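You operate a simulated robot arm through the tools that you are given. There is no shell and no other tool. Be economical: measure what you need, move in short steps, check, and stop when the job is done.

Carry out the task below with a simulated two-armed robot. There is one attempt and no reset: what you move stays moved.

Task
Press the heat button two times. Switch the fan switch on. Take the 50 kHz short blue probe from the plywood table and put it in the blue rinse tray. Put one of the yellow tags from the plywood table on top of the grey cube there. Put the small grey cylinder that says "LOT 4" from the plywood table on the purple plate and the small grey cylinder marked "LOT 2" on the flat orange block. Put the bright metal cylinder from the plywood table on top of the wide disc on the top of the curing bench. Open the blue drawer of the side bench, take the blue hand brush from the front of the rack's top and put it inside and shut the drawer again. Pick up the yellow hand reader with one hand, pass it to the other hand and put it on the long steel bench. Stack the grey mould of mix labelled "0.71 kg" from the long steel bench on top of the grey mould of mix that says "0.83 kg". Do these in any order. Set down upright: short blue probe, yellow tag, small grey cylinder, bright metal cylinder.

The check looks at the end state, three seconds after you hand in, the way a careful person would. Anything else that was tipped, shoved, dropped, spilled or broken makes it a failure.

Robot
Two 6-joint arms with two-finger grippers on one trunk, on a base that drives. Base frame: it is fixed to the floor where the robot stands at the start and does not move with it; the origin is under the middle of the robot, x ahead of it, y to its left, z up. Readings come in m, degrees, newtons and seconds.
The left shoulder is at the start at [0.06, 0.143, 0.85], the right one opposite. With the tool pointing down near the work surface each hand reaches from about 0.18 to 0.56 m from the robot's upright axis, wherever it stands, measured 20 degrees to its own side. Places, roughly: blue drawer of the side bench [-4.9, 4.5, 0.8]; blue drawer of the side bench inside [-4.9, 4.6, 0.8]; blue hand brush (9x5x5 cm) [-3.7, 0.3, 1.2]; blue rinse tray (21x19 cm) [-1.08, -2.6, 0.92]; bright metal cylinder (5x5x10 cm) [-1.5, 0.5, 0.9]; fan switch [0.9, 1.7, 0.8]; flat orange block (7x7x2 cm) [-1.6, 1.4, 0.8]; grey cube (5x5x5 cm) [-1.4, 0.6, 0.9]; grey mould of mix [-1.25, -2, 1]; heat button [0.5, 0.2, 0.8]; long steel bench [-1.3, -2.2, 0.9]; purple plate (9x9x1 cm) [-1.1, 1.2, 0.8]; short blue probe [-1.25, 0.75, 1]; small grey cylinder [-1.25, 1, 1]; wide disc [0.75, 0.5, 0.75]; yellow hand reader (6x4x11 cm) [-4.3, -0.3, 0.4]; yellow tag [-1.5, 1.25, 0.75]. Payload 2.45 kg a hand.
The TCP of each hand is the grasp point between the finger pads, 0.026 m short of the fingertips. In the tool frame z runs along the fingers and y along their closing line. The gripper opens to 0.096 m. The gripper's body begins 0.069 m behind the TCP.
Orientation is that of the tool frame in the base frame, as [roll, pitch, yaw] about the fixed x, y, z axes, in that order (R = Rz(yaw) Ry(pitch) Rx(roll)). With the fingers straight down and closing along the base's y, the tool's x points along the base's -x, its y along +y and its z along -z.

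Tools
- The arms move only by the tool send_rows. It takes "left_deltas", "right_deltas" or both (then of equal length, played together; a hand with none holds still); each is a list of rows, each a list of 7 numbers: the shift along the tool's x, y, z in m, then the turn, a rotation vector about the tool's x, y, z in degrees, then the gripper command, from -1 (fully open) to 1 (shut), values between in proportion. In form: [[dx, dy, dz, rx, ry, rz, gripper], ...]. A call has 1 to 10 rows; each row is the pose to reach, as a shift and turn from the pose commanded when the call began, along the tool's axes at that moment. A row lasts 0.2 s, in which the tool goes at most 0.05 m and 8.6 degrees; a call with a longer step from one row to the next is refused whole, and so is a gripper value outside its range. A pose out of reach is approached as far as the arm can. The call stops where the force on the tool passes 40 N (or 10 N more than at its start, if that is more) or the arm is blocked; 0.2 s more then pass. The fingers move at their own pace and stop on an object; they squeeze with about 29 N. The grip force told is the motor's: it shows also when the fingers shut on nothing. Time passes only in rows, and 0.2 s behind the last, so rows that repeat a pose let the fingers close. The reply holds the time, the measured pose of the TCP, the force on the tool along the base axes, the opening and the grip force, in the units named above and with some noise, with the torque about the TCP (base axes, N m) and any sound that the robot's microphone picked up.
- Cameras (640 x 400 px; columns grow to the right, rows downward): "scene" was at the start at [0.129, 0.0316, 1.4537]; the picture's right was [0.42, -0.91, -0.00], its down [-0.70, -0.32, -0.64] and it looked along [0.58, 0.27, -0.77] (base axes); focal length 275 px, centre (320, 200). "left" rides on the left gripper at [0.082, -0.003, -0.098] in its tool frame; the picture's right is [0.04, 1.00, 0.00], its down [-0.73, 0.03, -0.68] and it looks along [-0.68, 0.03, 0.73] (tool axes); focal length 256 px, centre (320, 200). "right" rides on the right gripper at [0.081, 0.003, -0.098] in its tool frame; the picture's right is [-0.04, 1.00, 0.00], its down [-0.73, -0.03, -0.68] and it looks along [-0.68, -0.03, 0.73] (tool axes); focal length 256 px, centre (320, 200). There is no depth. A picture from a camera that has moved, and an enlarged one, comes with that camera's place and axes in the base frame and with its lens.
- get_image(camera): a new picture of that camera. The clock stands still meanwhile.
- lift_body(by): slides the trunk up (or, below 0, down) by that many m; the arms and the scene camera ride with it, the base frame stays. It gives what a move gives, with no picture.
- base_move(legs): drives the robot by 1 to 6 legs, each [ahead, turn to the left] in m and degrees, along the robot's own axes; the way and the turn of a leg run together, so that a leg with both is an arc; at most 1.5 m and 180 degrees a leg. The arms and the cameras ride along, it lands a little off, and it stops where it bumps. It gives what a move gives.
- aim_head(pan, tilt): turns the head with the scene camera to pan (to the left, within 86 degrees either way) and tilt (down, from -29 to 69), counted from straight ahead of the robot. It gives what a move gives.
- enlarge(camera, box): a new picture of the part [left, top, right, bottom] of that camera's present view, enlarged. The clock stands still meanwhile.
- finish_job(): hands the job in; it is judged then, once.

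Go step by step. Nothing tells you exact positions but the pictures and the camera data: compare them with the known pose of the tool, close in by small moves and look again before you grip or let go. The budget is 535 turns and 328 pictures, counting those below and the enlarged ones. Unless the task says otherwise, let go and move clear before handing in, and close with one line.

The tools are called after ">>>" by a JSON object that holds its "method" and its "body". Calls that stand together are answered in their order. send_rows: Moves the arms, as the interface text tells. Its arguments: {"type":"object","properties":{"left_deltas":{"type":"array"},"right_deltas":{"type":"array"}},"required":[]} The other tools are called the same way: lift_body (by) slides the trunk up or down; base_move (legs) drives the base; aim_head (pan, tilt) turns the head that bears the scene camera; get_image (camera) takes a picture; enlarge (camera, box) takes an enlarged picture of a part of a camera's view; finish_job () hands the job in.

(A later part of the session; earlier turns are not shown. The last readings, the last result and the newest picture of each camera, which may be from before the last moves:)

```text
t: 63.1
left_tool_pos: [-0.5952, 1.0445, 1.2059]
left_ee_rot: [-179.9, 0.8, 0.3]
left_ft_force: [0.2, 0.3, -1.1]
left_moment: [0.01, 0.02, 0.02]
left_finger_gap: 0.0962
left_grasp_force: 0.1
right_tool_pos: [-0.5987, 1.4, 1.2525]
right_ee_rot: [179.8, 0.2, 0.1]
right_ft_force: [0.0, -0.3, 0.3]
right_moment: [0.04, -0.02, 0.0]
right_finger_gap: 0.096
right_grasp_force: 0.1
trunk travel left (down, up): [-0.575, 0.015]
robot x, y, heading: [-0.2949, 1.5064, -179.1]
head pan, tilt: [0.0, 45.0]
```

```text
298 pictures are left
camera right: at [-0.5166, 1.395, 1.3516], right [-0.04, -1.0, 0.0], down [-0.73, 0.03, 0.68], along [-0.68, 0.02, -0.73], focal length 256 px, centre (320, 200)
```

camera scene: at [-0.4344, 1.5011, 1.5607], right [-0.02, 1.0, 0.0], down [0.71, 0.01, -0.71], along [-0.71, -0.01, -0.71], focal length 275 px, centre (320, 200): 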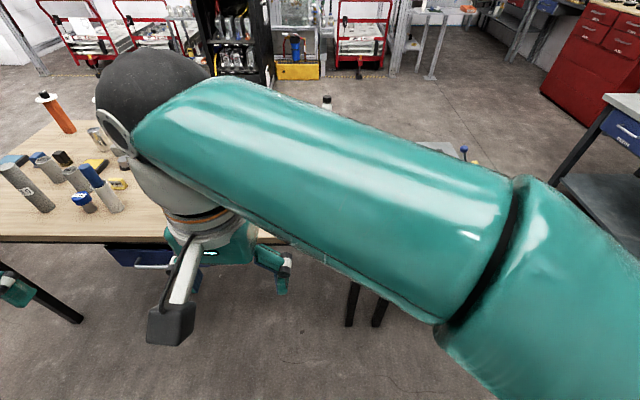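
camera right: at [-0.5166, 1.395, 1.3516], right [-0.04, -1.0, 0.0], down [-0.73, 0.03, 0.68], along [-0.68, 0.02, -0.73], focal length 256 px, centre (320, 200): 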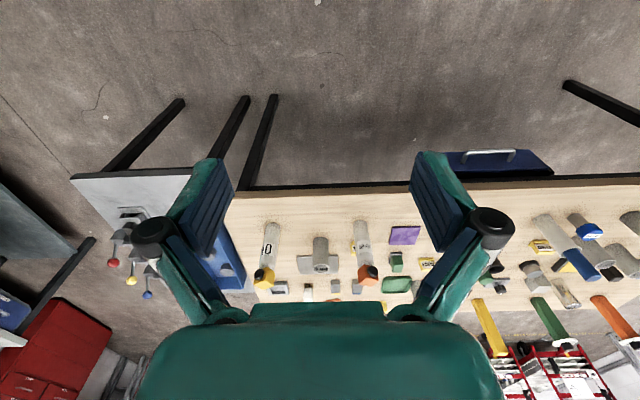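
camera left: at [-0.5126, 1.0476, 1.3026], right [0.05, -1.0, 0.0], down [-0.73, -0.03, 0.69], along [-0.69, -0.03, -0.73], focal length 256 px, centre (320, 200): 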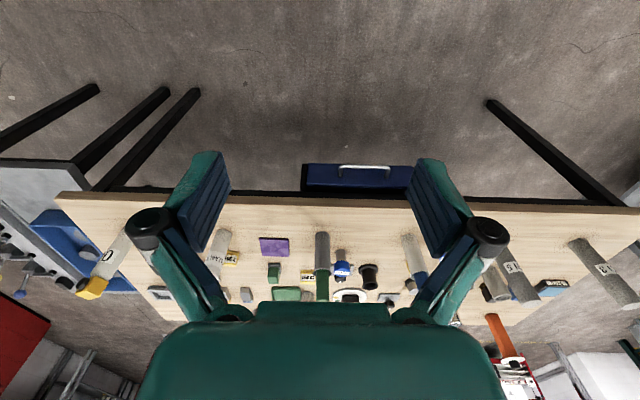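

The right arm blocks the scene camera, so I'll swing the right hand out to its own side for a clear overview.

>>> {"method": "send_rows", "body": {"right_deltas": [[0, -0.045, 0, 0, 0, 0, -1], [0, -0.09, 0, 0, 0, 0, -1], [0, -0.135, 0, 0, 0, 0, -1], [0, -0.18, 0, 0, 0, 0, -1], [0, -0.225, 0, 0, 0, 0, -1], [0.0, -0.27, 0, 0, 0, 0, -1], [0.0, -0.315, 0, 0, 0, 0, -1], [0.0, -0.36, 0, 0, 0, 0, -1], [0, -0.4, 0, 0, 0, 0, -1], [0, -0.44, 0, 0, 0, 0, -1]]}}

>>> {"method": "base_move", "body": {"legs": [[0, -45], [-0.4, 0], [0, 45]]}}

>>> {"method": "get_image", "body": {"camera": "scene"}}

```text
t: 65.3
left_tool_pos: [-0.596, 1.0455, 1.2063]
left_ee_rot: [-180.0, 0.7, 0.3]
left_ft_force: [0.6, 0.4, 0.3]
left_moment: [-0.02, 0.01, 0.03]
left_finger_gap: 0.0962
left_grasp_force: 0.1
right_tool_pos: [-0.6001, 1.8406, 1.2481]
right_ee_rot: [179.8, 0.1, 0.3]
right_ft_force: [0.2, 0.3, 0.0]
right_moment: [-0.03, 0.01, 0.01]
right_finger_gap: 0.096
right_grasp_force: 0.2
trunk travel left (down, up): [-0.575, 0.015]
robot x, y, heading: [-0.2894, 1.5049, -179.1]
head pan, tilt: [0.0, 45.0]
```

```text
t: 72.5
left_tool_pos: [-0.3077, 0.7694, 1.2056]
left_ee_rot: [180.0, 0.7, 0.5]
left_ft_force: [-0.4, -0.1, 1.0]
left_moment: [0.01, 0.02, 0.02]
left_finger_gap: 0.096
left_grasp_force: 0.0
right_tool_pos: [-0.3136, 1.5645, 1.2488]
right_ee_rot: [179.8, 0.1, 0.4]
right_ft_force: [-0.1, -0.3, 0.2]
right_moment: [-0.01, -0.03, -0.01]
right_finger_gap: 0.0961
right_grasp_force: 0.0
trunk travel left (down, up): [-0.575, 0.015]
robot x, y, heading: [-0.0043, 1.245, -179.0]
head pan, tilt: [0.0, 45.0]
```

```text
297 pictures are left
camera scene: at [-0.1476, 1.2449, 1.5608], right [-0.02, 1.0, 0.0], down [0.71, 0.01, -0.71], along [-0.71, -0.01, -0.71], focal length 275 px, centre (320, 200)
```

scene: 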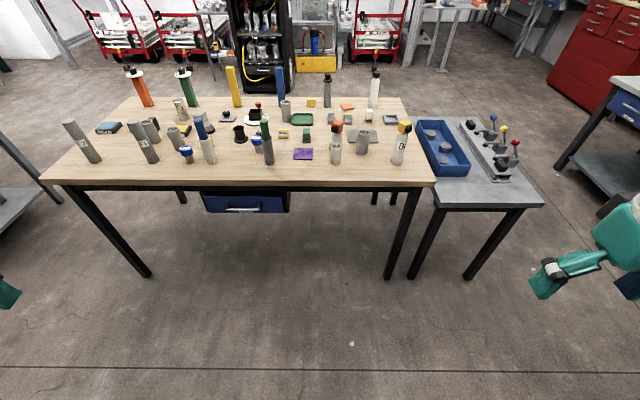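

Now the whole plywood table is in clear view. I'll zoom in to identify the items.

>>> {"method": "enlarge", "body": {"camera": "scene", "box": [50, 60, 190, 170]}}

>>> {"method": "enlarge", "body": {"camera": "scene", "box": [160, 60, 300, 170]}}

>>> {"method": "enlarge", "body": {"camera": "scene", "box": [280, 60, 420, 170]}}

```text
3.64 times, centred on (120, 115) of scene
camera zoom: at [-0.1476, 1.2449, 1.5608], right [-0.02, 1.0, 0.0], down [0.71, 0.01, -0.71], along [-0.71, -0.01, -0.71], focal length 1001 px, centre (1047, 509)
```

zoom: 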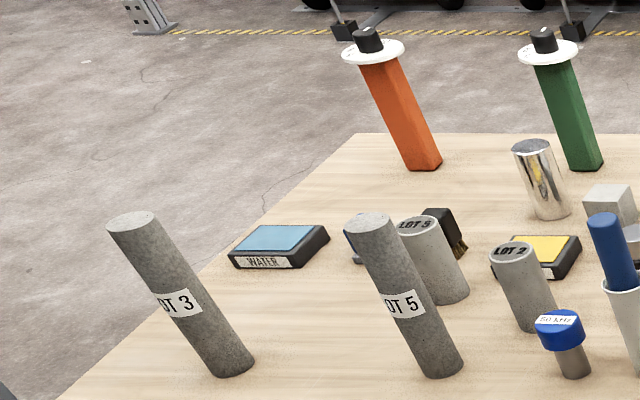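

```text
3.64 times, centred on (230, 115) of scene
camera zoom: at [-0.1476, 1.2449, 1.5608], right [-0.02, 1.0, 0.0], down [0.71, 0.01, -0.71], along [-0.71, -0.01, -0.71], focal length 1001 px, centre (647, 509)
```

zoom: 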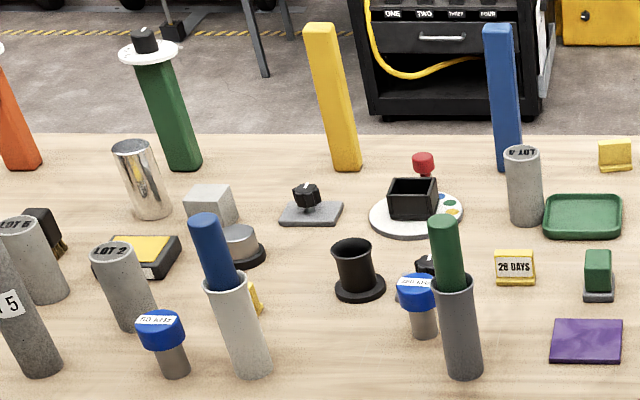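

```text
3.64 times, centred on (350, 115) of scene
camera zoom: at [-0.1476, 1.2449, 1.5608], right [-0.02, 1.0, 0.0], down [0.71, 0.01, -0.71], along [-0.71, -0.01, -0.71], focal length 1001 px, centre (211, 509)
```

zoom: 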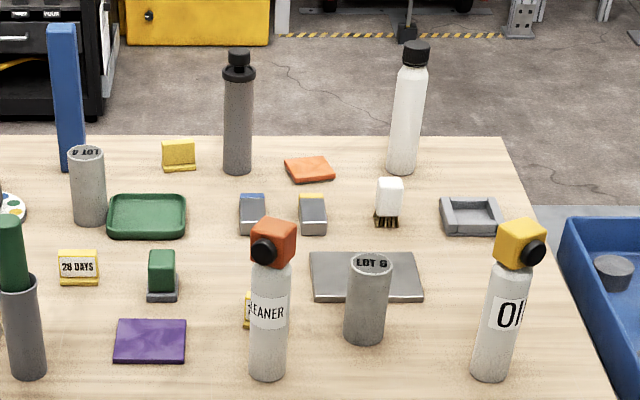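

Table top is about z=0.85, x from -1.71 to -0.93 and y from 0.15 to 1.68. LOT 2 is near [-1.17, 0.61], LOT 4 near [-1.43, 1.06], the plate at [-1.14, 1.16], the orange block at [-1.58, 1.38] and the probe at [-1.08, 0.68]. I'll drive up to take LOT 2 first, with the left hand.

>>> {"method": "base_move", "body": {"legs": [[0, 90], [0.45, 0], [0, -90], [0.35, 0]]}}

>>> {"method": "get_image", "body": {"camera": "scene"}}

```text
t: 76.6
left_tool_pos: [0.435, 0.8861, 1.2067]
left_ee_rot: [-179.8, 0.7, 83.7]
left_ft_force: [1.0, -0.4, 0.0]
left_moment: [0.02, 0.03, 0.01]
left_finger_gap: 0.0957
left_grasp_force: 0.1
right_tool_pos: [-0.3559, 0.9719, 1.2509]
right_ee_rot: [-180.0, 0.1, 83.7]
right_ft_force: [1.1, 0.2, -0.1]
right_moment: [0.05, 0.06, -0.01]
right_finger_gap: 0.0961
right_grasp_force: 0.1
trunk travel left (down, up): [-0.575, 0.015]
robot x, y, heading: [-0.0397, 1.2459, -95.5]
head pan, tilt: [0.0, 45.0]
stopped in leg 1: the robot was blocked; the commanded pose is now the measured one
```

```text
293 pictures are left
camera scene: at [-0.0516, 1.1052, 1.5606], right [-1.0, 0.1, 0.0], down [0.07, 0.7, -0.71], along [-0.07, -0.7, -0.71], focal length 275 px, centre (320, 200)
```

scene: 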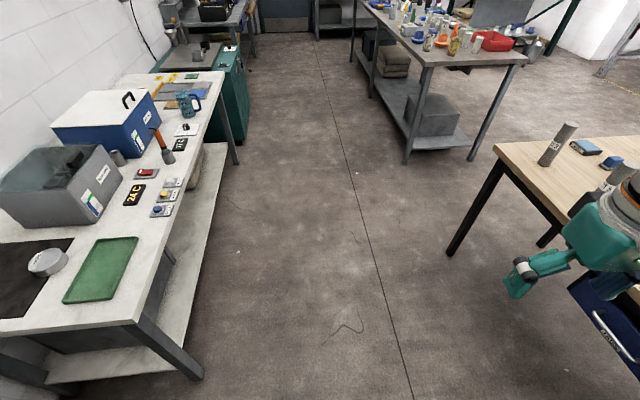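

Turns seem to stall near 85–90°, so I'll use 45° legs. Continuing to the spot in front of LOT 2.

>>> {"method": "base_move", "body": {"legs": [[0.45, 0], [0, -42], [0, -42], [0.4, 0]]}}

>>> {"method": "get_image", "body": {"camera": "scene"}}

```text
t: 83.6
left_tool_pos: [-0.3741, 0.2883, 1.209]
left_ee_rot: [179.9, 0.9, 2.3]
left_ft_force: [-0.3, 0.3, 0.3]
left_moment: [-0.07, -0.01, -0.01]
left_finger_gap: 0.0958
left_grasp_force: 0.1
right_tool_pos: [-0.4075, 1.083, 1.2501]
right_ee_rot: [179.7, 0.2, 2.4]
right_ft_force: [0.4, 1.0, -0.5]
right_moment: [-0.07, 0.0, -0.02]
right_finger_gap: 0.0959
right_grasp_force: 0.0
trunk travel left (down, up): [-0.575, 0.015]
robot x, y, heading: [-0.0846, 0.7731, -177.3]
head pan, tilt: [0.0, 45.0]
stopped in leg 3: the robot was blocked; the commanded pose is now the measured one
```

```text
292 pictures are left
camera scene: at [-0.2286, 0.7688, 1.5607], right [-0.05, 1.0, 0.0], down [0.71, 0.03, -0.71], along [-0.71, -0.04, -0.71], focal length 275 px, centre (320, 200)
```

scene: 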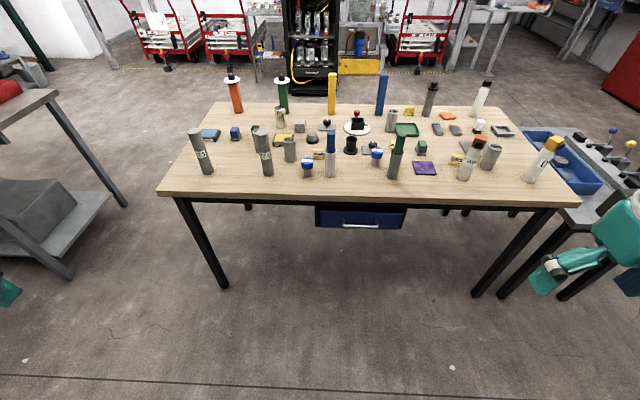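

>>> {"method": "base_move", "body": {"legs": [[0.42, -2.7]]}}

>>> {"method": "get_image", "body": {"camera": "left"}}

>>> {"method": "get_image", "body": {"camera": "scene"}}

```text
t: 86.2
left_tool_pos: [-0.81, 0.2846, 1.208]
left_ee_rot: [-180.0, 0.6, 0.2]
left_ft_force: [-0.4, 0.6, 0.3]
left_moment: [-0.04, -0.02, 0.02]
left_finger_gap: 0.0959
left_grasp_force: 0.1
right_tool_pos: [-0.8144, 1.0798, 1.2507]
right_ee_rot: [179.8, 0.1, 0.2]
right_ft_force: [-0.3, 1.1, 0.5]
right_moment: [0.04, 0.0, -0.01]
right_finger_gap: 0.0962
right_grasp_force: 0.1
trunk travel left (down, up): [-0.575, 0.015]
robot x, y, heading: [-0.5023, 0.7586, -179.0]
head pan, tilt: [0.0, 45.0]
```

```text
291 pictures are left
camera left: at [-0.7269, 0.2876, 1.3053], right [0.04, -1.0, 0.0], down [-0.72, -0.03, 0.69], along [-0.69, -0.03, -0.73], focal length 256 px, centre (320, 200)
```

left: 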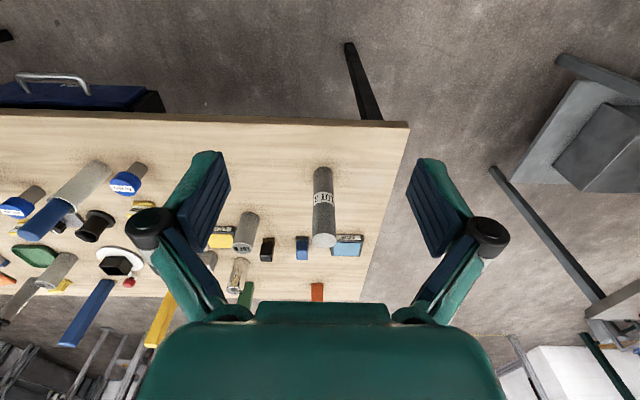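

```text
290 pictures are left
camera scene: at [-0.6458, 0.7577, 1.5607], right [-0.01, 1.0, 0.0], down [0.71, 0.01, -0.71], along [-0.71, -0.01, -0.71], focal length 275 px, centre (320, 200)
```

scene: 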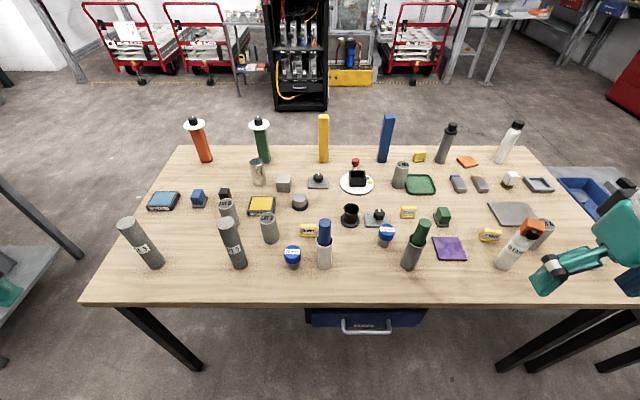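

>>> {"method": "enlarge", "body": {"camera": "scene", "box": [190, 160, 350, 280]}}

>>> {"method": "enlarge", "body": {"camera": "scene", "box": [330, 140, 490, 280]}}

```text
3.33 times, centred on (270, 220) of scene
camera zoom: at [-0.6458, 0.7577, 1.5607], right [-0.01, 1.0, 0.0], down [0.71, 0.01, -0.71], along [-0.71, -0.01, -0.71], focal length 918 px, centre (487, 133)
```

zoom: 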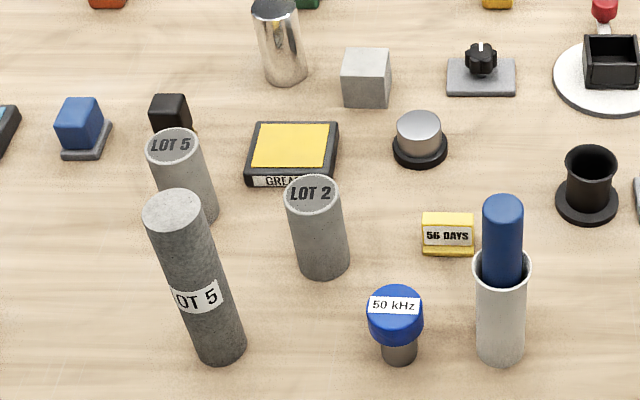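

```text
2.86 times, centred on (410, 210) of scene
camera zoom: at [-0.6458, 0.7577, 1.5607], right [-0.01, 1.0, 0.0], down [0.71, 0.01, -0.71], along [-0.71, -0.01, -0.71], focal length 786 px, centre (63, 171)
```

zoom: 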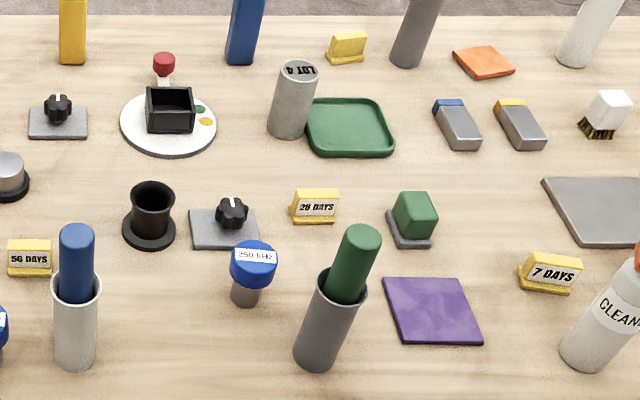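

LOT 2 is confirmed at about [-1.18, 0.597], top z 0.95, and the 50 kHz probe is at [-1.077, 0.675]. I'll creep forward a bit and bring the left hand above LOT 2.

>>> {"method": "base_move", "body": {"legs": [[0.14, 0]]}}

>>> {"method": "send_rows", "body": {"left_deltas": [[0, -0.04, 0, 0, 0, 0, -1], [0, -0.08, 0, 0, 0, 0, -1], [-0.02, -0.12, 0, 0, 0, 0, -1], [-0.04, -0.16, 0, 0, 0, 0, -1], [-0.06, -0.2, 0, 0, 0, 0, -1], [-0.09, -0.23, 0, 0, 0, 0, -1], [-0.12, -0.26, 0.02, 0, 0, 0, -1], [-0.15, -0.29, 0.04, 0, 0, 0, -1], [-0.18, -0.31, 0.06, 0, 0, 0, -1], [-0.22, -0.312, 0.08, 0, 0, 0, -1]]}}

>>> {"method": "get_image", "body": {"camera": "left"}}

```text
t: 87.5
left_tool_pos: [-0.9509, 0.2827, 1.2079]
left_ee_rot: [-179.9, 0.7, 0.2]
left_ft_force: [-1.1, 0.0, 0.6]
left_moment: [-0.03, -0.05, 0.01]
left_finger_gap: 0.0958
left_grasp_force: 0.0
right_tool_pos: [-0.9552, 1.078, 1.2501]
right_ee_rot: [179.9, 0.0, 0.2]
right_ft_force: [-0.8, 0.2, 0.8]
right_moment: [-0.02, -0.08, 0.03]
right_finger_gap: 0.0963
right_grasp_force: 0.0
trunk travel left (down, up): [-0.575, 0.015]
robot x, y, heading: [-0.647, 0.76, -179.5]
head pan, tilt: [0.0, 45.0]
```

```text
t: 89.7
left_tool_pos: [-1.173, 0.5947, 1.1329]
left_ee_rot: [179.9, 0.7, 0.2]
left_ft_force: [-0.2, 0.2, 0.2]
left_moment: [-0.02, -0.05, 0.04]
left_finger_gap: 0.096
left_grasp_force: 0.0
right_tool_pos: [-0.9542, 1.0771, 1.2522]
right_ee_rot: [179.9, 0.0, 0.3]
right_ft_force: [-0.5, -0.8, -0.3]
right_moment: [0.0, -0.05, -0.01]
right_finger_gap: 0.0958
right_grasp_force: 0.1
trunk travel left (down, up): [-0.575, 0.015]
robot x, y, heading: [-0.6402, 0.7557, -179.6]
head pan, tilt: [0.0, 45.0]
```

```text
287 pictures are left
camera left: at [-1.0904, 0.5972, 1.2293], right [0.04, -1.0, 0.0], down [-0.73, -0.03, 0.69], along [-0.69, -0.03, -0.73], focal length 256 px, centre (320, 200)
```

left: 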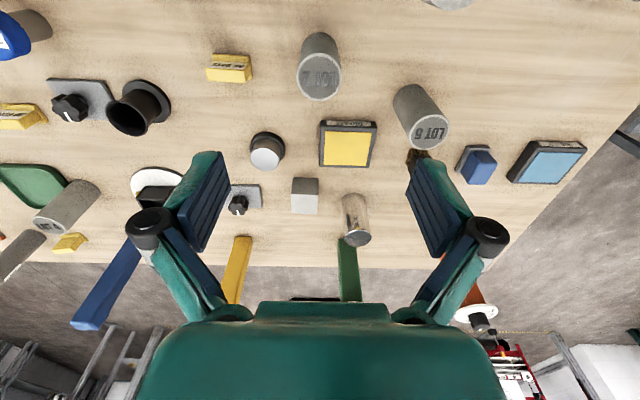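

LOT 2 is right below the open fingers. I'll go straight down around it.

>>> {"method": "send_rows", "body": {"left_deltas": [[-0.007, 0, 0.04, 0, 0, 0, -1], [-0.007, 0.0, 0.08, 0, 0, 0, -1], [-0.007, 0.0, 0.12, 0, 0, 0, -1], [-0.007, 0.0, 0.15, 0, 0, 0, -1]]}}

>>> {"method": "get_image", "body": {"camera": "left"}}

```text
t: 90.7
left_tool_pos: [-1.182, 0.5938, 0.9817]
left_ee_rot: [179.9, 0.8, 0.2]
left_ft_force: [0.3, -0.8, 0.2]
left_moment: [0.01, 0.0, 0.01]
left_finger_gap: 0.0955
left_grasp_force: 0.0
right_tool_pos: [-0.9536, 1.0789, 1.2522]
right_ee_rot: [179.9, 0.1, 0.1]
right_ft_force: [0.0, 0.1, -0.3]
right_moment: [0.02, -0.01, 0.01]
right_finger_gap: 0.0956
right_grasp_force: 0.1
trunk travel left (down, up): [-0.575, 0.015]
robot x, y, heading: [-0.6435, 0.7574, -179.3]
head pan, tilt: [0.0, 45.0]
```

```text
286 pictures are left
camera left: at [-1.0981, 0.5975, 1.0789], right [0.04, -1.0, 0.0], down [-0.72, -0.03, 0.69], along [-0.69, -0.03, -0.72], focal length 256 px, centre (320, 200)
```

left: 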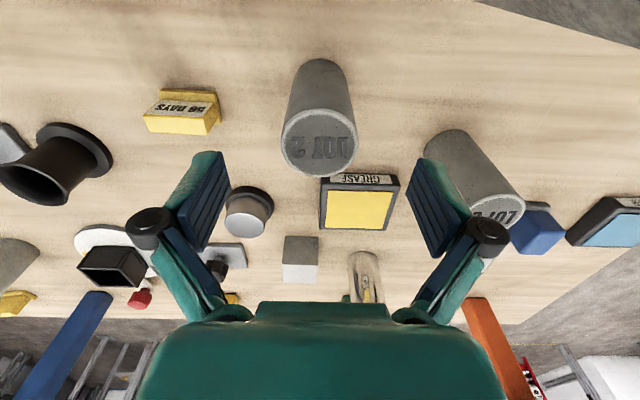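

>>> {"method": "send_rows", "body": {"left_deltas": [[0.003, 0, 0.03, 0, 0, 0, -1], [0.003, 0, 0.06, 0, 0, 0, -1], [0.003, 0, 0.076, 0, 0, 0, -1], [0.003, 0, 0.076, 0, 0, 0, 0.3], [0.003, 0, 0.076, 0, 0, 0, 1], [0.003, 0, 0.076, 0, 0, 0, 1], [0.003, 0, 0.076, 0, 0, 0, 1]]}}

>>> {"method": "get_image", "body": {"camera": "left"}}

```text
t: 92.3
left_tool_pos: [-1.1787, 0.5935, 0.9052]
left_ee_rot: [-179.9, 0.8, 0.3]
left_ft_force: [-0.6, 1.7, 0.7]
left_moment: [0.15, 0.2, -0.05]
left_finger_gap: 0.0496
left_grasp_force: 29.7
right_tool_pos: [-0.9534, 1.0786, 1.2511]
right_ee_rot: [179.8, 0.1, 0.2]
right_ft_force: [0.5, -0.6, -1.7]
right_moment: [-0.02, -0.03, -0.01]
right_finger_gap: 0.0963
right_grasp_force: 0.0
trunk travel left (down, up): [-0.575, 0.015]
robot x, y, heading: [-0.6473, 0.7552, -179.4]
head pan, tilt: [0.0, 45.0]
```

```text
285 pictures are left
camera left: at [-1.0959, 0.5959, 1.0025], right [0.04, -1.0, 0.0], down [-0.72, -0.03, 0.69], along [-0.69, -0.03, -0.72], focal length 256 px, centre (320, 200)
```

left: 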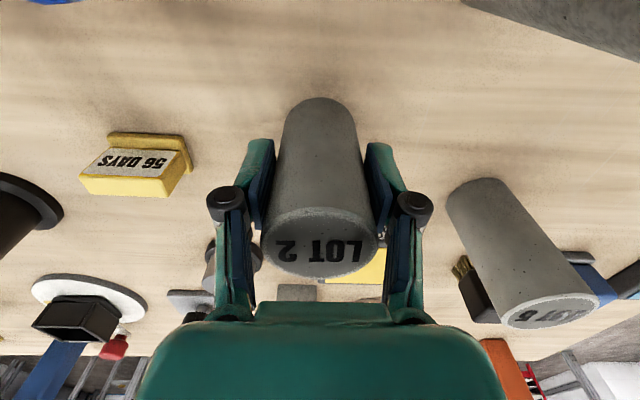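

LOT 2 is gripped (gap 5 cm). I'll lift it straight up and then draw it back toward the robot.

>>> {"method": "send_rows", "body": {"left_deltas": [[0, 0, -0.03, 0, 0, 0, 1], [0, 0, -0.08, 0, 0, 0, 1], [0, 0, -0.13, 0, 0, 0, 1], [0, 0, -0.18, 0, 0, 0, 1], [0, 0, -0.23, 0, 0, 0, 1], [0, 0, -0.28, 0, 0, 0, 1], [0.04, 0, -0.3, 0, 0, 0, 1], [0.09, 0, -0.3, 0, 0, 0, 1], [0.14, 0, -0.3, 0, 0, 0, 1], [0.18, 0.02, -0.3, 0, 0, 0, 1]]}}

>>> {"method": "get_image", "body": {"camera": "left"}}

```text
t: 94.5
left_tool_pos: [-0.991, 0.5756, 1.2028]
left_ee_rot: [-179.9, 0.8, 0.4]
left_ft_force: [1.1, 0.0, -4.3]
left_moment: [0.04, -0.01, 0.01]
left_finger_gap: 0.0497
left_grasp_force: 29.6
right_tool_pos: [-0.9518, 1.0774, 1.2525]
right_ee_rot: [179.8, 0.2, 0.2]
right_ft_force: [0.9, -0.5, -0.5]
right_moment: [0.02, 0.01, 0.0]
right_finger_gap: 0.0961
right_grasp_force: 0.1
trunk travel left (down, up): [-0.575, 0.015]
robot x, y, heading: [-0.6437, 0.7591, -179.4]
head pan, tilt: [0.0, 45.0]
```

```text
284 pictures are left
camera left: at [-0.9072, 0.5786, 1.2996], right [0.04, -1.0, 0.0], down [-0.72, -0.03, 0.69], along [-0.69, -0.03, -0.72], focal length 256 px, centre (320, 200)
```

left: 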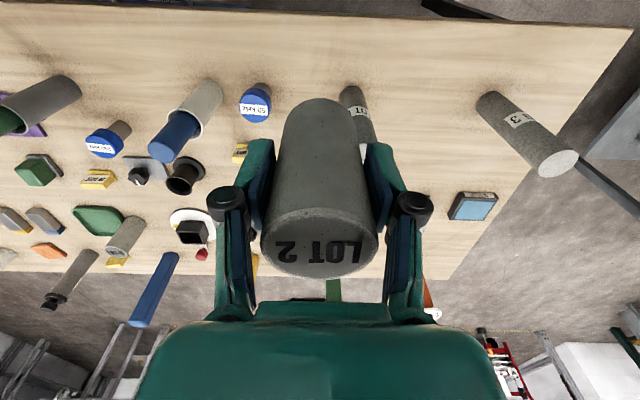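

LOT 2 is held. I'll back away and drive around the left end of the table to its far side.

>>> {"method": "base_move", "body": {"legs": [[-0.35, 0], [0, 45], [0, 43]]}}

>>> {"method": "get_image", "body": {"camera": "scene"}}

```text
t: 100.8
left_tool_pos: [-0.1875, 0.3766, 1.2026]
left_ee_rot: [-179.9, 0.6, 77.2]
left_ft_force: [0.6, 0.0, -4.9]
left_moment: [0.05, 0.02, 0.0]
left_finger_gap: 0.0494
left_grasp_force: 29.0
right_tool_pos: [-0.6678, 0.5279, 1.255]
right_ee_rot: [-180.0, 0.1, 77.2]
right_ft_force: [-0.1, -1.2, -0.1]
right_moment: [0.05, 0.06, -0.03]
right_finger_gap: 0.0959
right_grasp_force: 0.1
trunk travel left (down, up): [-0.575, 0.015]
robot x, y, heading: [-0.3248, 0.7672, -101.5]
head pan, tilt: [0.0, 45.0]
stopped in leg 3: the robot was blocked; the commanded pose is now the measured one
```

```text
283 pictures are left
camera scene: at [-0.349, 0.6274, 1.5605], right [-0.98, 0.2, 0.0], down [0.14, 0.69, -0.71], along [-0.14, -0.69, -0.71], focal length 275 px, centre (320, 200)
```

scene: 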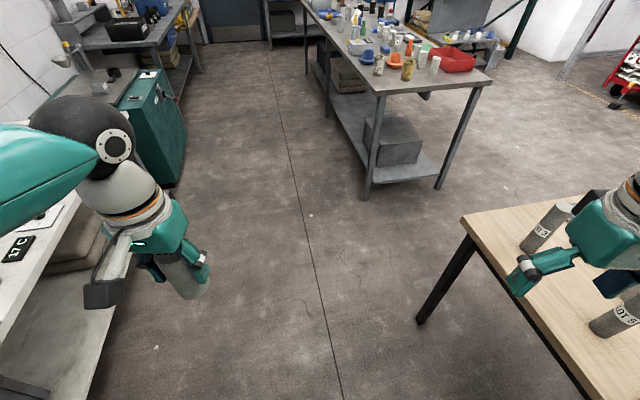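

>>> {"method": "base_move", "body": {"legs": [[0.5, 11], [0.45, 0], [0, -45], [0, -40]]}}

>>> {"method": "get_image", "body": {"camera": "scene"}}

```text
t: 109.9
left_tool_pos: [-0.6618, -0.4835, 1.2037]
left_ee_rot: [179.9, 0.5, 16.3]
left_ft_force: [-1.4, 0.2, -5.1]
left_moment: [-0.01, -0.04, 0.01]
left_finger_gap: 0.0494
left_grasp_force: 29.3
right_tool_pos: [-0.7664, 0.0094, 1.2522]
right_ee_rot: [179.9, 0.1, 16.5]
right_ft_force: [-0.6, -0.4, -0.9]
right_moment: [-0.04, -0.01, 0.01]
right_finger_gap: 0.0963
right_grasp_force: 0.1
trunk travel left (down, up): [-0.575, 0.015]
robot x, y, heading: [-0.3692, -0.2103, -163.3]
head pan, tilt: [0.0, 45.0]
stopped in leg 4: the robot was blocked; the commanded pose is now the measured one
```

```text
282 pictures are left
camera scene: at [-0.5111, -0.25, 1.5606], right [-0.29, 0.96, 0.0], down [0.68, 0.2, -0.71], along [-0.68, -0.2, -0.71], focal length 275 px, centre (320, 200)
```

scene: 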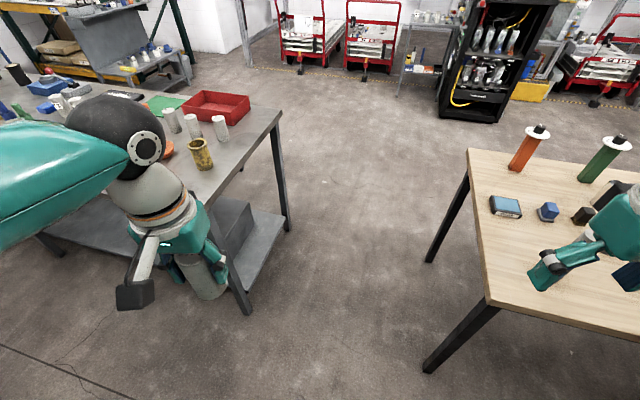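

>>> {"method": "base_move", "body": {"legs": [[0.15, 0], [0.4, -16.5], [1.4, 0]]}}

>>> {"method": "get_image", "body": {"camera": "scene"}}

```text
t: 120.0
left_tool_pos: [-2.6331, -0.539, 1.2033]
left_ee_rot: [-179.9, 0.7, 1.9]
left_ft_force: [0.4, -0.7, -5.1]
left_moment: [-0.01, -0.04, 0.02]
left_finger_gap: 0.0496
left_grasp_force: 28.9
right_tool_pos: [-2.6091, -0.0361, 1.2521]
right_ee_rot: [179.9, 0.1, 2.0]
right_ft_force: [0.2, -0.7, -0.7]
right_moment: [0.0, -0.04, -0.03]
right_finger_gap: 0.0958
right_grasp_force: 0.0
trunk travel left (down, up): [-0.575, 0.015]
robot x, y, heading: [-2.2838, -0.3459, -177.6]
head pan, tilt: [0.0, 45.0]
```

```text
281 pictures are left
camera scene: at [-2.4281, -0.3517, 1.5606], right [-0.04, 1.0, 0.0], down [0.71, 0.03, -0.71], along [-0.71, -0.03, -0.71], focal length 275 px, centre (320, 200)
```

scene: 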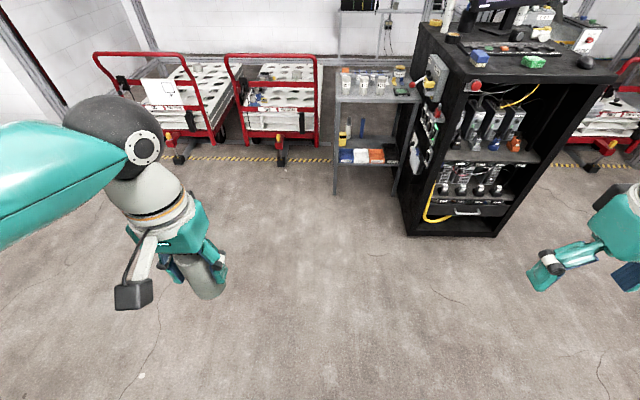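

Blue brush and yellow reader spots are visible ahead for later. Now I'll turn right and drive up along the far side of the plywood table.

>>> {"method": "base_move", "body": {"legs": [[0, -45], [0, -45]]}}

>>> {"method": "base_move", "body": {"legs": [[0.3, 0]]}}

>>> {"method": "get_image", "body": {"camera": "scene"}}

```text
t: 124.4
left_tool_pos: [-2.5447, -0.0394, 1.2043]
left_ee_rot: [179.8, 0.6, -76.5]
left_ft_force: [1.1, 1.0, -4.2]
left_moment: [-0.09, 0.02, -0.01]
left_finger_gap: 0.0494
left_grasp_force: 28.4
right_tool_pos: [-2.0473, 0.0403, 1.2544]
right_ee_rot: [179.7, 0.1, -76.4]
right_ft_force: [0.5, 0.4, -1.1]
right_moment: [-0.04, 0.07, 0.01]
right_finger_gap: 0.0958
right_grasp_force: 0.1
trunk travel left (down, up): [-0.575, 0.015]
robot x, y, heading: [-2.3205, -0.35, 103.1]
head pan, tilt: [0.0, 45.0]
stopped in leg 2: the robot was blocked; the commanded pose is now the measured one
```

```text
t: 126.5
left_tool_pos: [-2.6152, 0.2538, 1.2051]
left_ee_rot: [179.8, 0.6, -76.5]
left_ft_force: [0.0, 1.0, -4.8]
left_moment: [-0.08, 0.01, 0.02]
left_finger_gap: 0.0493
left_grasp_force: 29.5
right_tool_pos: [-2.1178, 0.3317, 1.2561]
right_ee_rot: [179.8, 0.2, -76.5]
right_ft_force: [-0.9, 1.5, -1.0]
right_moment: [-0.01, 0.0, 0.05]
right_finger_gap: 0.0963
right_grasp_force: 0.0
trunk travel left (down, up): [-0.575, 0.015]
robot x, y, heading: [-2.3875, -0.0608, 103.0]
head pan, tilt: [0.0, 45.0]
```

```text
280 pictures are left
camera scene: at [-2.4235, 0.0785, 1.5605], right [0.97, 0.22, 0.0], down [0.16, -0.69, -0.71], along [-0.16, 0.69, -0.71], focal length 275 px, centre (320, 200)
```

scene: 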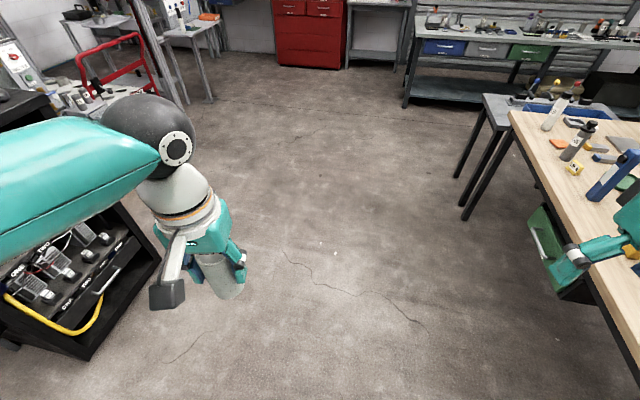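

>>> {"method": "base_move", "body": {"legs": [[0.4, -20], [0.82, 0], [0, -42], [0, -42]]}}

>>> {"method": "get_image", "body": {"camera": "scene"}}

```text
t: 136.9
left_tool_pos: [-1.9717, 1.3344, 1.2062]
left_ee_rot: [179.6, 0.5, -171.9]
left_ft_force: [-0.4, -0.9, -3.8]
left_moment: [0.08, 0.05, 0.03]
left_finger_gap: 0.0497
left_grasp_force: 29.3
right_tool_pos: [-1.9407, 0.8303, 1.2541]
right_ee_rot: [179.7, 0.3, -171.9]
right_ft_force: [-0.4, -0.3, -0.2]
right_moment: [0.08, -0.01, 0.03]
right_finger_gap: 0.0959
right_grasp_force: 0.2
trunk travel left (down, up): [-0.575, 0.015]
robot x, y, heading: [-2.3123, 1.1792, 6.5]
head pan, tilt: [0.0, 45.0]
stopped in leg 4: the robot was blocked; the commanded pose is now the measured one
```

```text
279 pictures are left
camera scene: at [-2.1711, 1.1921, 1.5606], right [0.12, -0.99, 0.0], down [-0.7, -0.08, -0.71], along [0.7, 0.08, -0.71], focal length 275 px, centre (320, 200)
```

scene: 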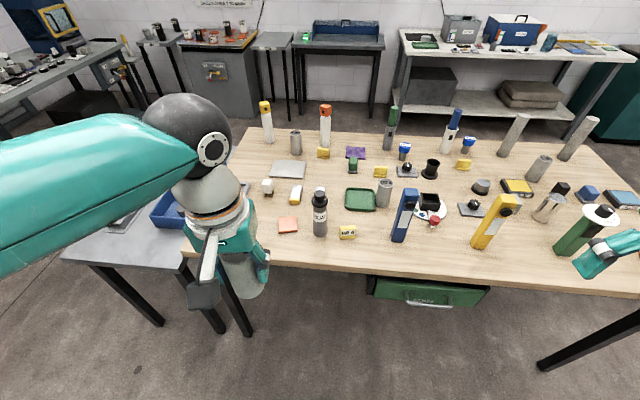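

The orange block is at about [-1.595, 1.357]. I'll square up and close in by 0.2 m.

>>> {"method": "base_move", "body": {"legs": [[0.2, -6.5]]}}

>>> {"method": "get_image", "body": {"camera": "left"}}

>>> {"method": "get_image", "body": {"camera": "scene"}}

```text
t: 138.5
left_tool_pos: [-1.7544, 1.3069, 1.2055]
left_ee_rot: [179.9, 0.5, -178.5]
left_ft_force: [0.1, -0.3, -4.1]
left_moment: [0.02, 0.05, 0.0]
left_finger_gap: 0.0495
left_grasp_force: 28.8
right_tool_pos: [-1.7808, 0.8033, 1.2564]
right_ee_rot: [179.8, 0.2, -178.5]
right_ft_force: [-0.9, 0.7, 0.1]
right_moment: [0.03, 0.0, -0.03]
right_finger_gap: 0.0958
right_grasp_force: 0.0
trunk travel left (down, up): [-0.575, 0.015]
robot x, y, heading: [-2.1052, 1.1921, -0.2]
head pan, tilt: [0.0, 45.0]
```

```text
278 pictures are left
camera left: at [-1.8364, 1.301, 1.3026], right [-0.06, 1.0, 0.0], down [0.73, 0.05, 0.69], along [0.68, 0.05, -0.73], focal length 256 px, centre (320, 200)
```

left: 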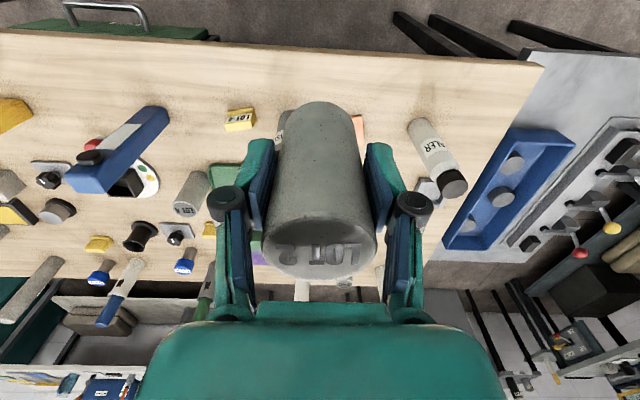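

```text
277 pictures are left
camera scene: at [-1.9683, 1.1938, 1.5606], right [0.0, -1.0, 0.0], down [-0.71, 0.0, -0.71], along [0.71, 0.0, -0.71], focal length 275 px, centre (320, 200)
```

scene: 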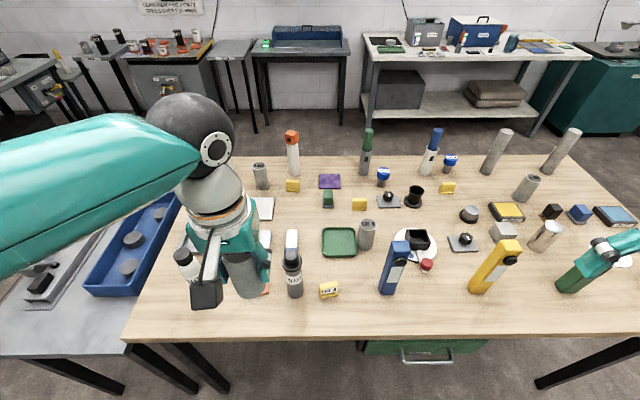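

The held cylinder hides the block, so I'll slide the left hand aside to get an accurate look at it.

>>> {"method": "send_rows", "body": {"left_deltas": [[0, 0.04, 0, 0, 0, 0, 1], [0, 0.08, 0, 0, 0, 0, 1], [0, 0.12, 0, 0, 0, 0, 1], [0, 0.16, 0, 0, 0, 0, 1], [0, 0.17, 0, 0, 0, 0, 1]]}}

>>> {"method": "get_image", "body": {"camera": "left"}}

>>> {"method": "get_image", "body": {"camera": "scene"}}

```text
t: 139.7
left_tool_pos: [-1.7601, 1.4771, 1.2063]
left_ee_rot: [179.8, 0.6, -178.6]
left_ft_force: [-0.5, 0.8, -4.9]
left_moment: [0.01, 0.06, -0.01]
left_finger_gap: 0.0495
left_grasp_force: 29.1
right_tool_pos: [-1.7825, 0.8024, 1.2574]
right_ee_rot: [179.8, 0.2, -178.5]
right_ft_force: [-0.5, 1.2, -0.5]
right_moment: [0.02, 0.03, 0.01]
right_finger_gap: 0.096
right_grasp_force: 0.1
trunk travel left (down, up): [-0.575, 0.015]
robot x, y, heading: [-2.1073, 1.1954, -0.2]
head pan, tilt: [0.0, 45.0]
```

```text
276 pictures are left
camera left: at [-1.8426, 1.4721, 1.3039], right [-0.06, 1.0, 0.0], down [0.73, 0.05, 0.69], along [0.68, 0.05, -0.73], focal length 256 px, centre (320, 200)
```

left: 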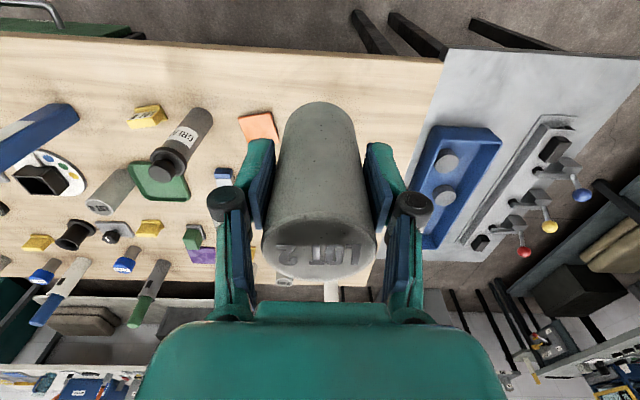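

```text
275 pictures are left
camera scene: at [-1.9693, 1.1942, 1.5606], right [0.0, -1.0, 0.0], down [-0.71, 0.0, -0.71], along [0.71, 0.0, -0.71], focal length 275 px, centre (320, 200)
```

scene: 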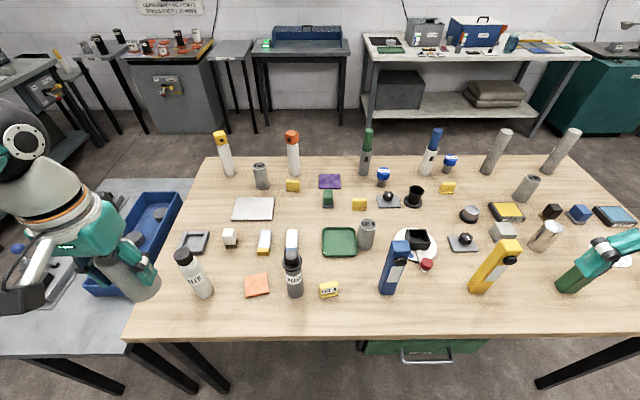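

Block centre fits [-1.60, 1.371] with its top near z=0.85. I'll bring LOT 2 over it and lower to just above.

>>> {"method": "send_rows", "body": {"left_deltas": [[-0.03, -0.02, 0, 0, 0, 0, 1], [-0.06, -0.04, 0, 0, 0, 0, 1], [-0.09, -0.065, 0, 0, 0, 0, 1], [-0.12, -0.09, 0.02, 0, 0, 0, 1], [-0.157, -0.11, 0.03, 0, 0, 0, 1], [-0.157, -0.11, 0.07, 0, 0, 0, 1], [-0.157, -0.11, 0.11, 0, 0, 0, 1], [-0.157, -0.11, 0.15, 0, 0, 0, 1], [-0.157, -0.11, 0.19, 0, 0, 0, 1], [-0.157, -0.11, 0.23, 0, 0, 0, 1]]}}

>>> {"method": "get_image", "body": {"camera": "scene"}}

>>> {"method": "get_image", "body": {"camera": "left"}}

```text
t: 141.9
left_tool_pos: [-1.5936, 1.3726, 0.9781]
left_ee_rot: [179.9, 0.5, -178.6]
left_ft_force: [0.2, 0.1, -4.2]
left_moment: [0.0, 0.03, -0.03]
left_finger_gap: 0.0494
left_grasp_force: 29.1
right_tool_pos: [-1.7812, 0.805, 1.2571]
right_ee_rot: [179.9, 0.2, -178.4]
right_ft_force: [1.0, -0.7, 0.1]
right_moment: [-0.04, 0.0, -0.02]
right_finger_gap: 0.096
right_grasp_force: 0.0
trunk travel left (down, up): [-0.575, 0.015]
robot x, y, heading: [-2.1133, 1.1906, -0.1]
head pan, tilt: [0.0, 45.0]
```

```text
274 pictures are left
camera scene: at [-1.9677, 1.1945, 1.5605], right [0.0, -1.0, 0.0], down [-0.71, 0.0, -0.71], along [0.71, 0.0, -0.71], focal length 275 px, centre (320, 200)
```

scene: 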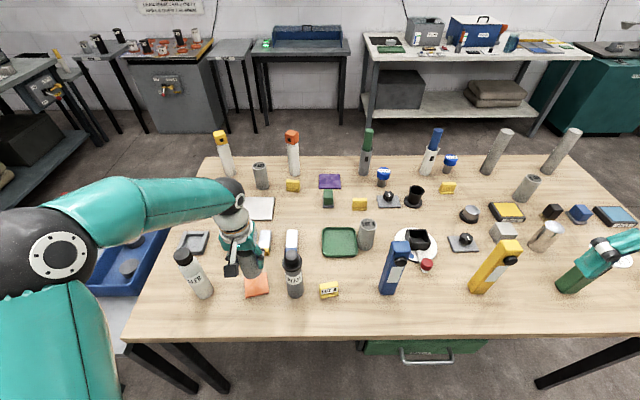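

```text
273 pictures are left
camera left: at [-1.6764, 1.3664, 1.0744], right [-0.06, 1.0, 0.0], down [0.73, 0.05, 0.69], along [0.68, 0.04, -0.73], focal length 256 px, centre (320, 200)
```

left: 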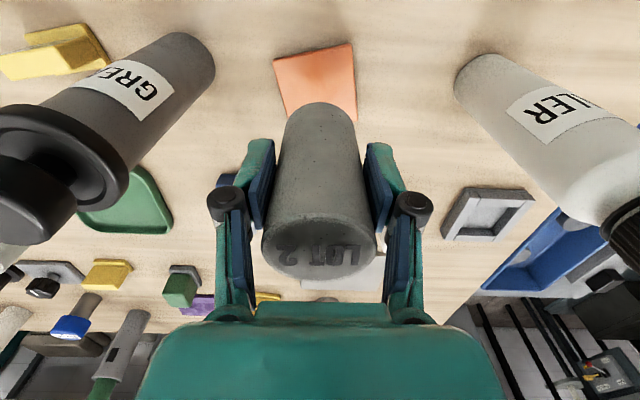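

>>> {"method": "send_rows", "body": {"left_deltas": [[0.008, -0.003, 0.02, 0, 0, 0, 1], [0.008, -0.003, 0.03, 0, 0, 0, 1], [0.008, -0.003, 0.035, 0, 0, 0, 1]]}}

>>> {"method": "enlarge", "body": {"camera": "scene", "box": [200, 220, 300, 310]}}

>>> {"method": "get_image", "body": {"camera": "left"}}

```text
t: 142.7
left_tool_pos: [-1.6043, 1.3692, 0.9435]
left_ee_rot: [180.0, 0.7, -178.5]
left_ft_force: [-0.4, 0.1, -4.5]
left_moment: [-0.01, 0.05, 0.02]
left_finger_gap: 0.0493
left_grasp_force: 29.2
right_tool_pos: [-1.7824, 0.803, 1.2571]
right_ee_rot: [180.0, 0.2, -178.5]
right_ft_force: [-0.7, -0.3, -0.1]
right_moment: [-0.04, 0.01, 0.01]
right_finger_gap: 0.0961
right_grasp_force: 0.1
trunk travel left (down, up): [-0.575, 0.015]
robot x, y, heading: [-2.1101, 1.1947, -0.2]
head pan, tilt: [0.0, 45.0]
```

```text
4.44 times, centred on (250, 265) of scene
camera zoom: at [-1.9688, 1.1943, 1.5606], right [0.0, -1.0, 0.0], down [-0.71, 0.0, -0.71], along [0.71, 0.0, -0.71], focal length 1223 px, centre (631, -89)
```

zoom: 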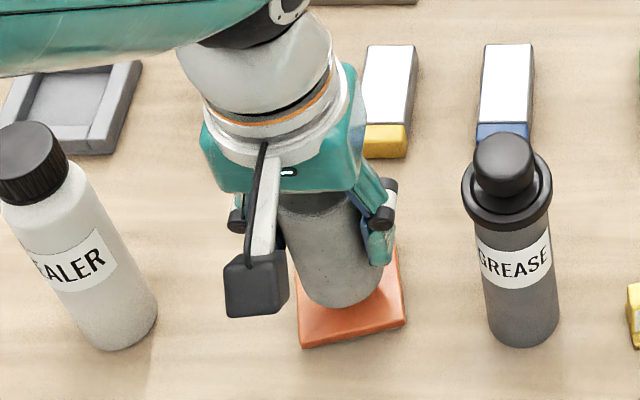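

```text
271 pictures are left
camera left: at [-1.6868, 1.3632, 1.0395], right [-0.06, 1.0, 0.0], down [0.73, 0.05, 0.69], along [0.68, 0.05, -0.73], focal length 256 px, centre (320, 200)
```

left: 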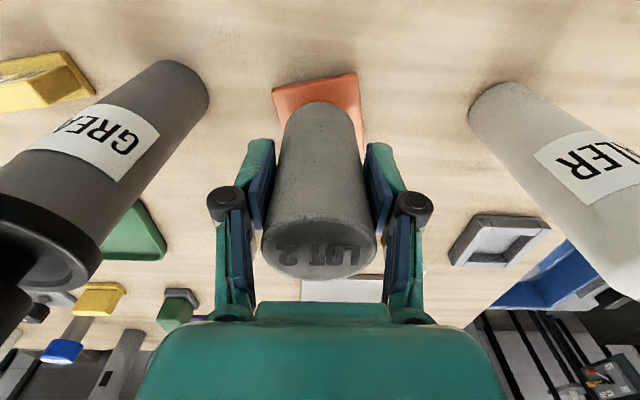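

Well centred, still slightly above. I'll lower in fine steps, checking for contact.

>>> {"method": "send_rows", "body": {"left_deltas": [[0, 0, 0.005, 0, 0, 0, 1], [0, 0, 0.01, 0, 0, 0, 1], [0, 0, 0.013, 0, 0, 0, 1]]}}

>>> {"method": "send_rows", "body": {"left_deltas": [[0, 0, 0.003, 0, 0, 0, 1], [0, 0, 0.005, 0, 0, 0, 1]]}}

```text
t: 143.5
left_tool_pos: [-1.6039, 1.3683, 0.9299]
left_ee_rot: [179.9, 0.5, -178.6]
left_ft_force: [-0.6, 1.2, -4.2]
left_moment: [0.0, 0.04, 0.02]
left_finger_gap: 0.0493
left_grasp_force: 29.1
right_tool_pos: [-1.7816, 0.8036, 1.2568]
right_ee_rot: [180.0, 0.1, -178.5]
right_ft_force: [0.2, -0.4, -0.1]
right_moment: [0.0, -0.03, 0.02]
right_finger_gap: 0.0959
right_grasp_force: 0.0
trunk travel left (down, up): [-0.575, 0.015]
robot x, y, heading: [-2.1111, 1.1934, 0.0]
head pan, tilt: [0.0, 45.0]
```

```text
t: 144.1
left_tool_pos: [-1.6029, 1.3688, 0.9252]
left_ee_rot: [179.9, 0.4, -178.6]
left_ft_force: [-0.4, -0.7, -5.5]
left_moment: [-0.02, 0.02, -0.02]
left_finger_gap: 0.0495
left_grasp_force: 29.0
right_tool_pos: [-1.7827, 0.8039, 1.2559]
right_ee_rot: [180.0, 0.3, -178.5]
right_ft_force: [0.2, -0.2, 0.4]
right_moment: [-0.03, 0.02, -0.04]
right_finger_gap: 0.0958
right_grasp_force: 0.1
trunk travel left (down, up): [-0.575, 0.015]
robot x, y, heading: [-2.1096, 1.1957, -0.2]
head pan, tilt: [0.0, 45.0]
```

>>> {"method": "send_rows", "body": {"left_deltas": [[0, 0, 0.002, 0, 0, 0, 1], [0, 0, 0.004, 0, 0, 0, 1]]}}

>>> {"method": "enlarge", "body": {"camera": "left", "box": [240, 60, 400, 160]}}

```text
t: 144.7
left_tool_pos: [-1.6024, 1.3695, 0.9201]
left_ee_rot: [179.9, 0.6, -178.6]
left_ft_force: [0.5, -0.3, -4.7]
left_moment: [0.01, 0.01, 0.01]
left_finger_gap: 0.0493
left_grasp_force: 28.9
right_tool_pos: [-1.784, 0.8032, 1.2574]
right_ee_rot: [179.8, 0.1, -178.5]
right_ft_force: [-0.7, 0.5, 0.7]
right_moment: [0.0, 0.0, 0.01]
right_finger_gap: 0.096
right_grasp_force: 0.1
trunk travel left (down, up): [-0.575, 0.015]
robot x, y, heading: [-2.1083, 1.1982, -0.0]
head pan, tilt: [0.0, 45.0]
```

```text
4.00 times, centred on (320, 110) of left
camera zoom: at [-1.6857, 1.3633, 1.0169], right [-0.06, 1.0, 0.0], down [0.73, 0.05, 0.69], along [0.68, 0.05, -0.73], focal length 1024 px, centre (320, 560)
```

zoom: 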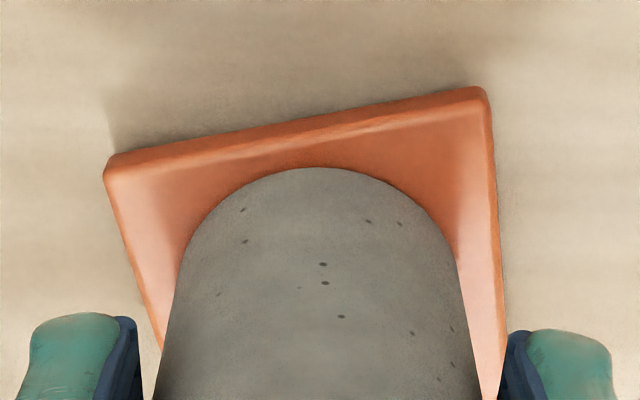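

>>> {"method": "send_rows", "body": {"left_deltas": [[0, 0, 0.002, 0, 0, 0, 1], [0, 0, 0.004, 0, 0, 0, 1], [0, 0, 0.006, 0, 0, 0, 1]]}}

>>> {"method": "enlarge", "body": {"camera": "scene", "box": [200, 220, 300, 310]}}

```text
t: 145.5
left_tool_pos: [-1.6052, 1.3686, 0.9183]
left_ee_rot: [179.9, 1.1, -178.6]
left_ft_force: [1.8, 3.9, 25.4]
left_moment: [0.12, -0.28, -0.05]
left_finger_gap: 0.0497
left_grasp_force: 28.5
right_tool_pos: [-1.7842, 0.8035, 1.2578]
right_ee_rot: [179.8, 0.5, -178.5]
right_ft_force: [-0.1, 0.6, 0.5]
right_moment: [-0.04, 0.03, 0.02]
right_finger_gap: 0.0959
right_grasp_force: 0.0
trunk travel left (down, up): [-0.575, 0.015]
robot x, y, heading: [-2.1134, 1.1935, -0.2]
head pan, tilt: [0.0, 45.0]
```

```text
4.44 times, centred on (250, 265) of scene
camera zoom: at [-1.9721, 1.1937, 1.5615], right [0.0, -1.0, 0.0], down [-0.71, 0.0, -0.71], along [0.71, 0.0, -0.71], focal length 1223 px, centre (631, -89)
```

zoom: 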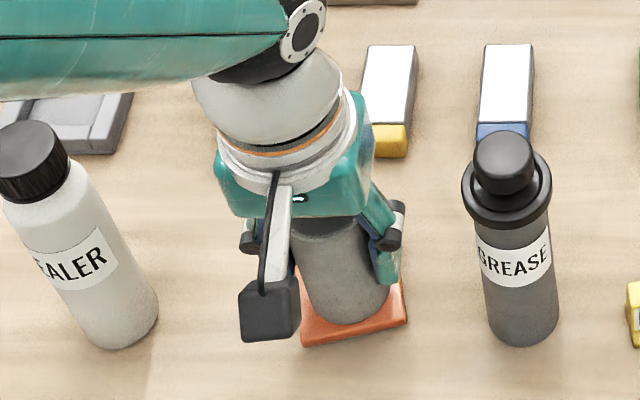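

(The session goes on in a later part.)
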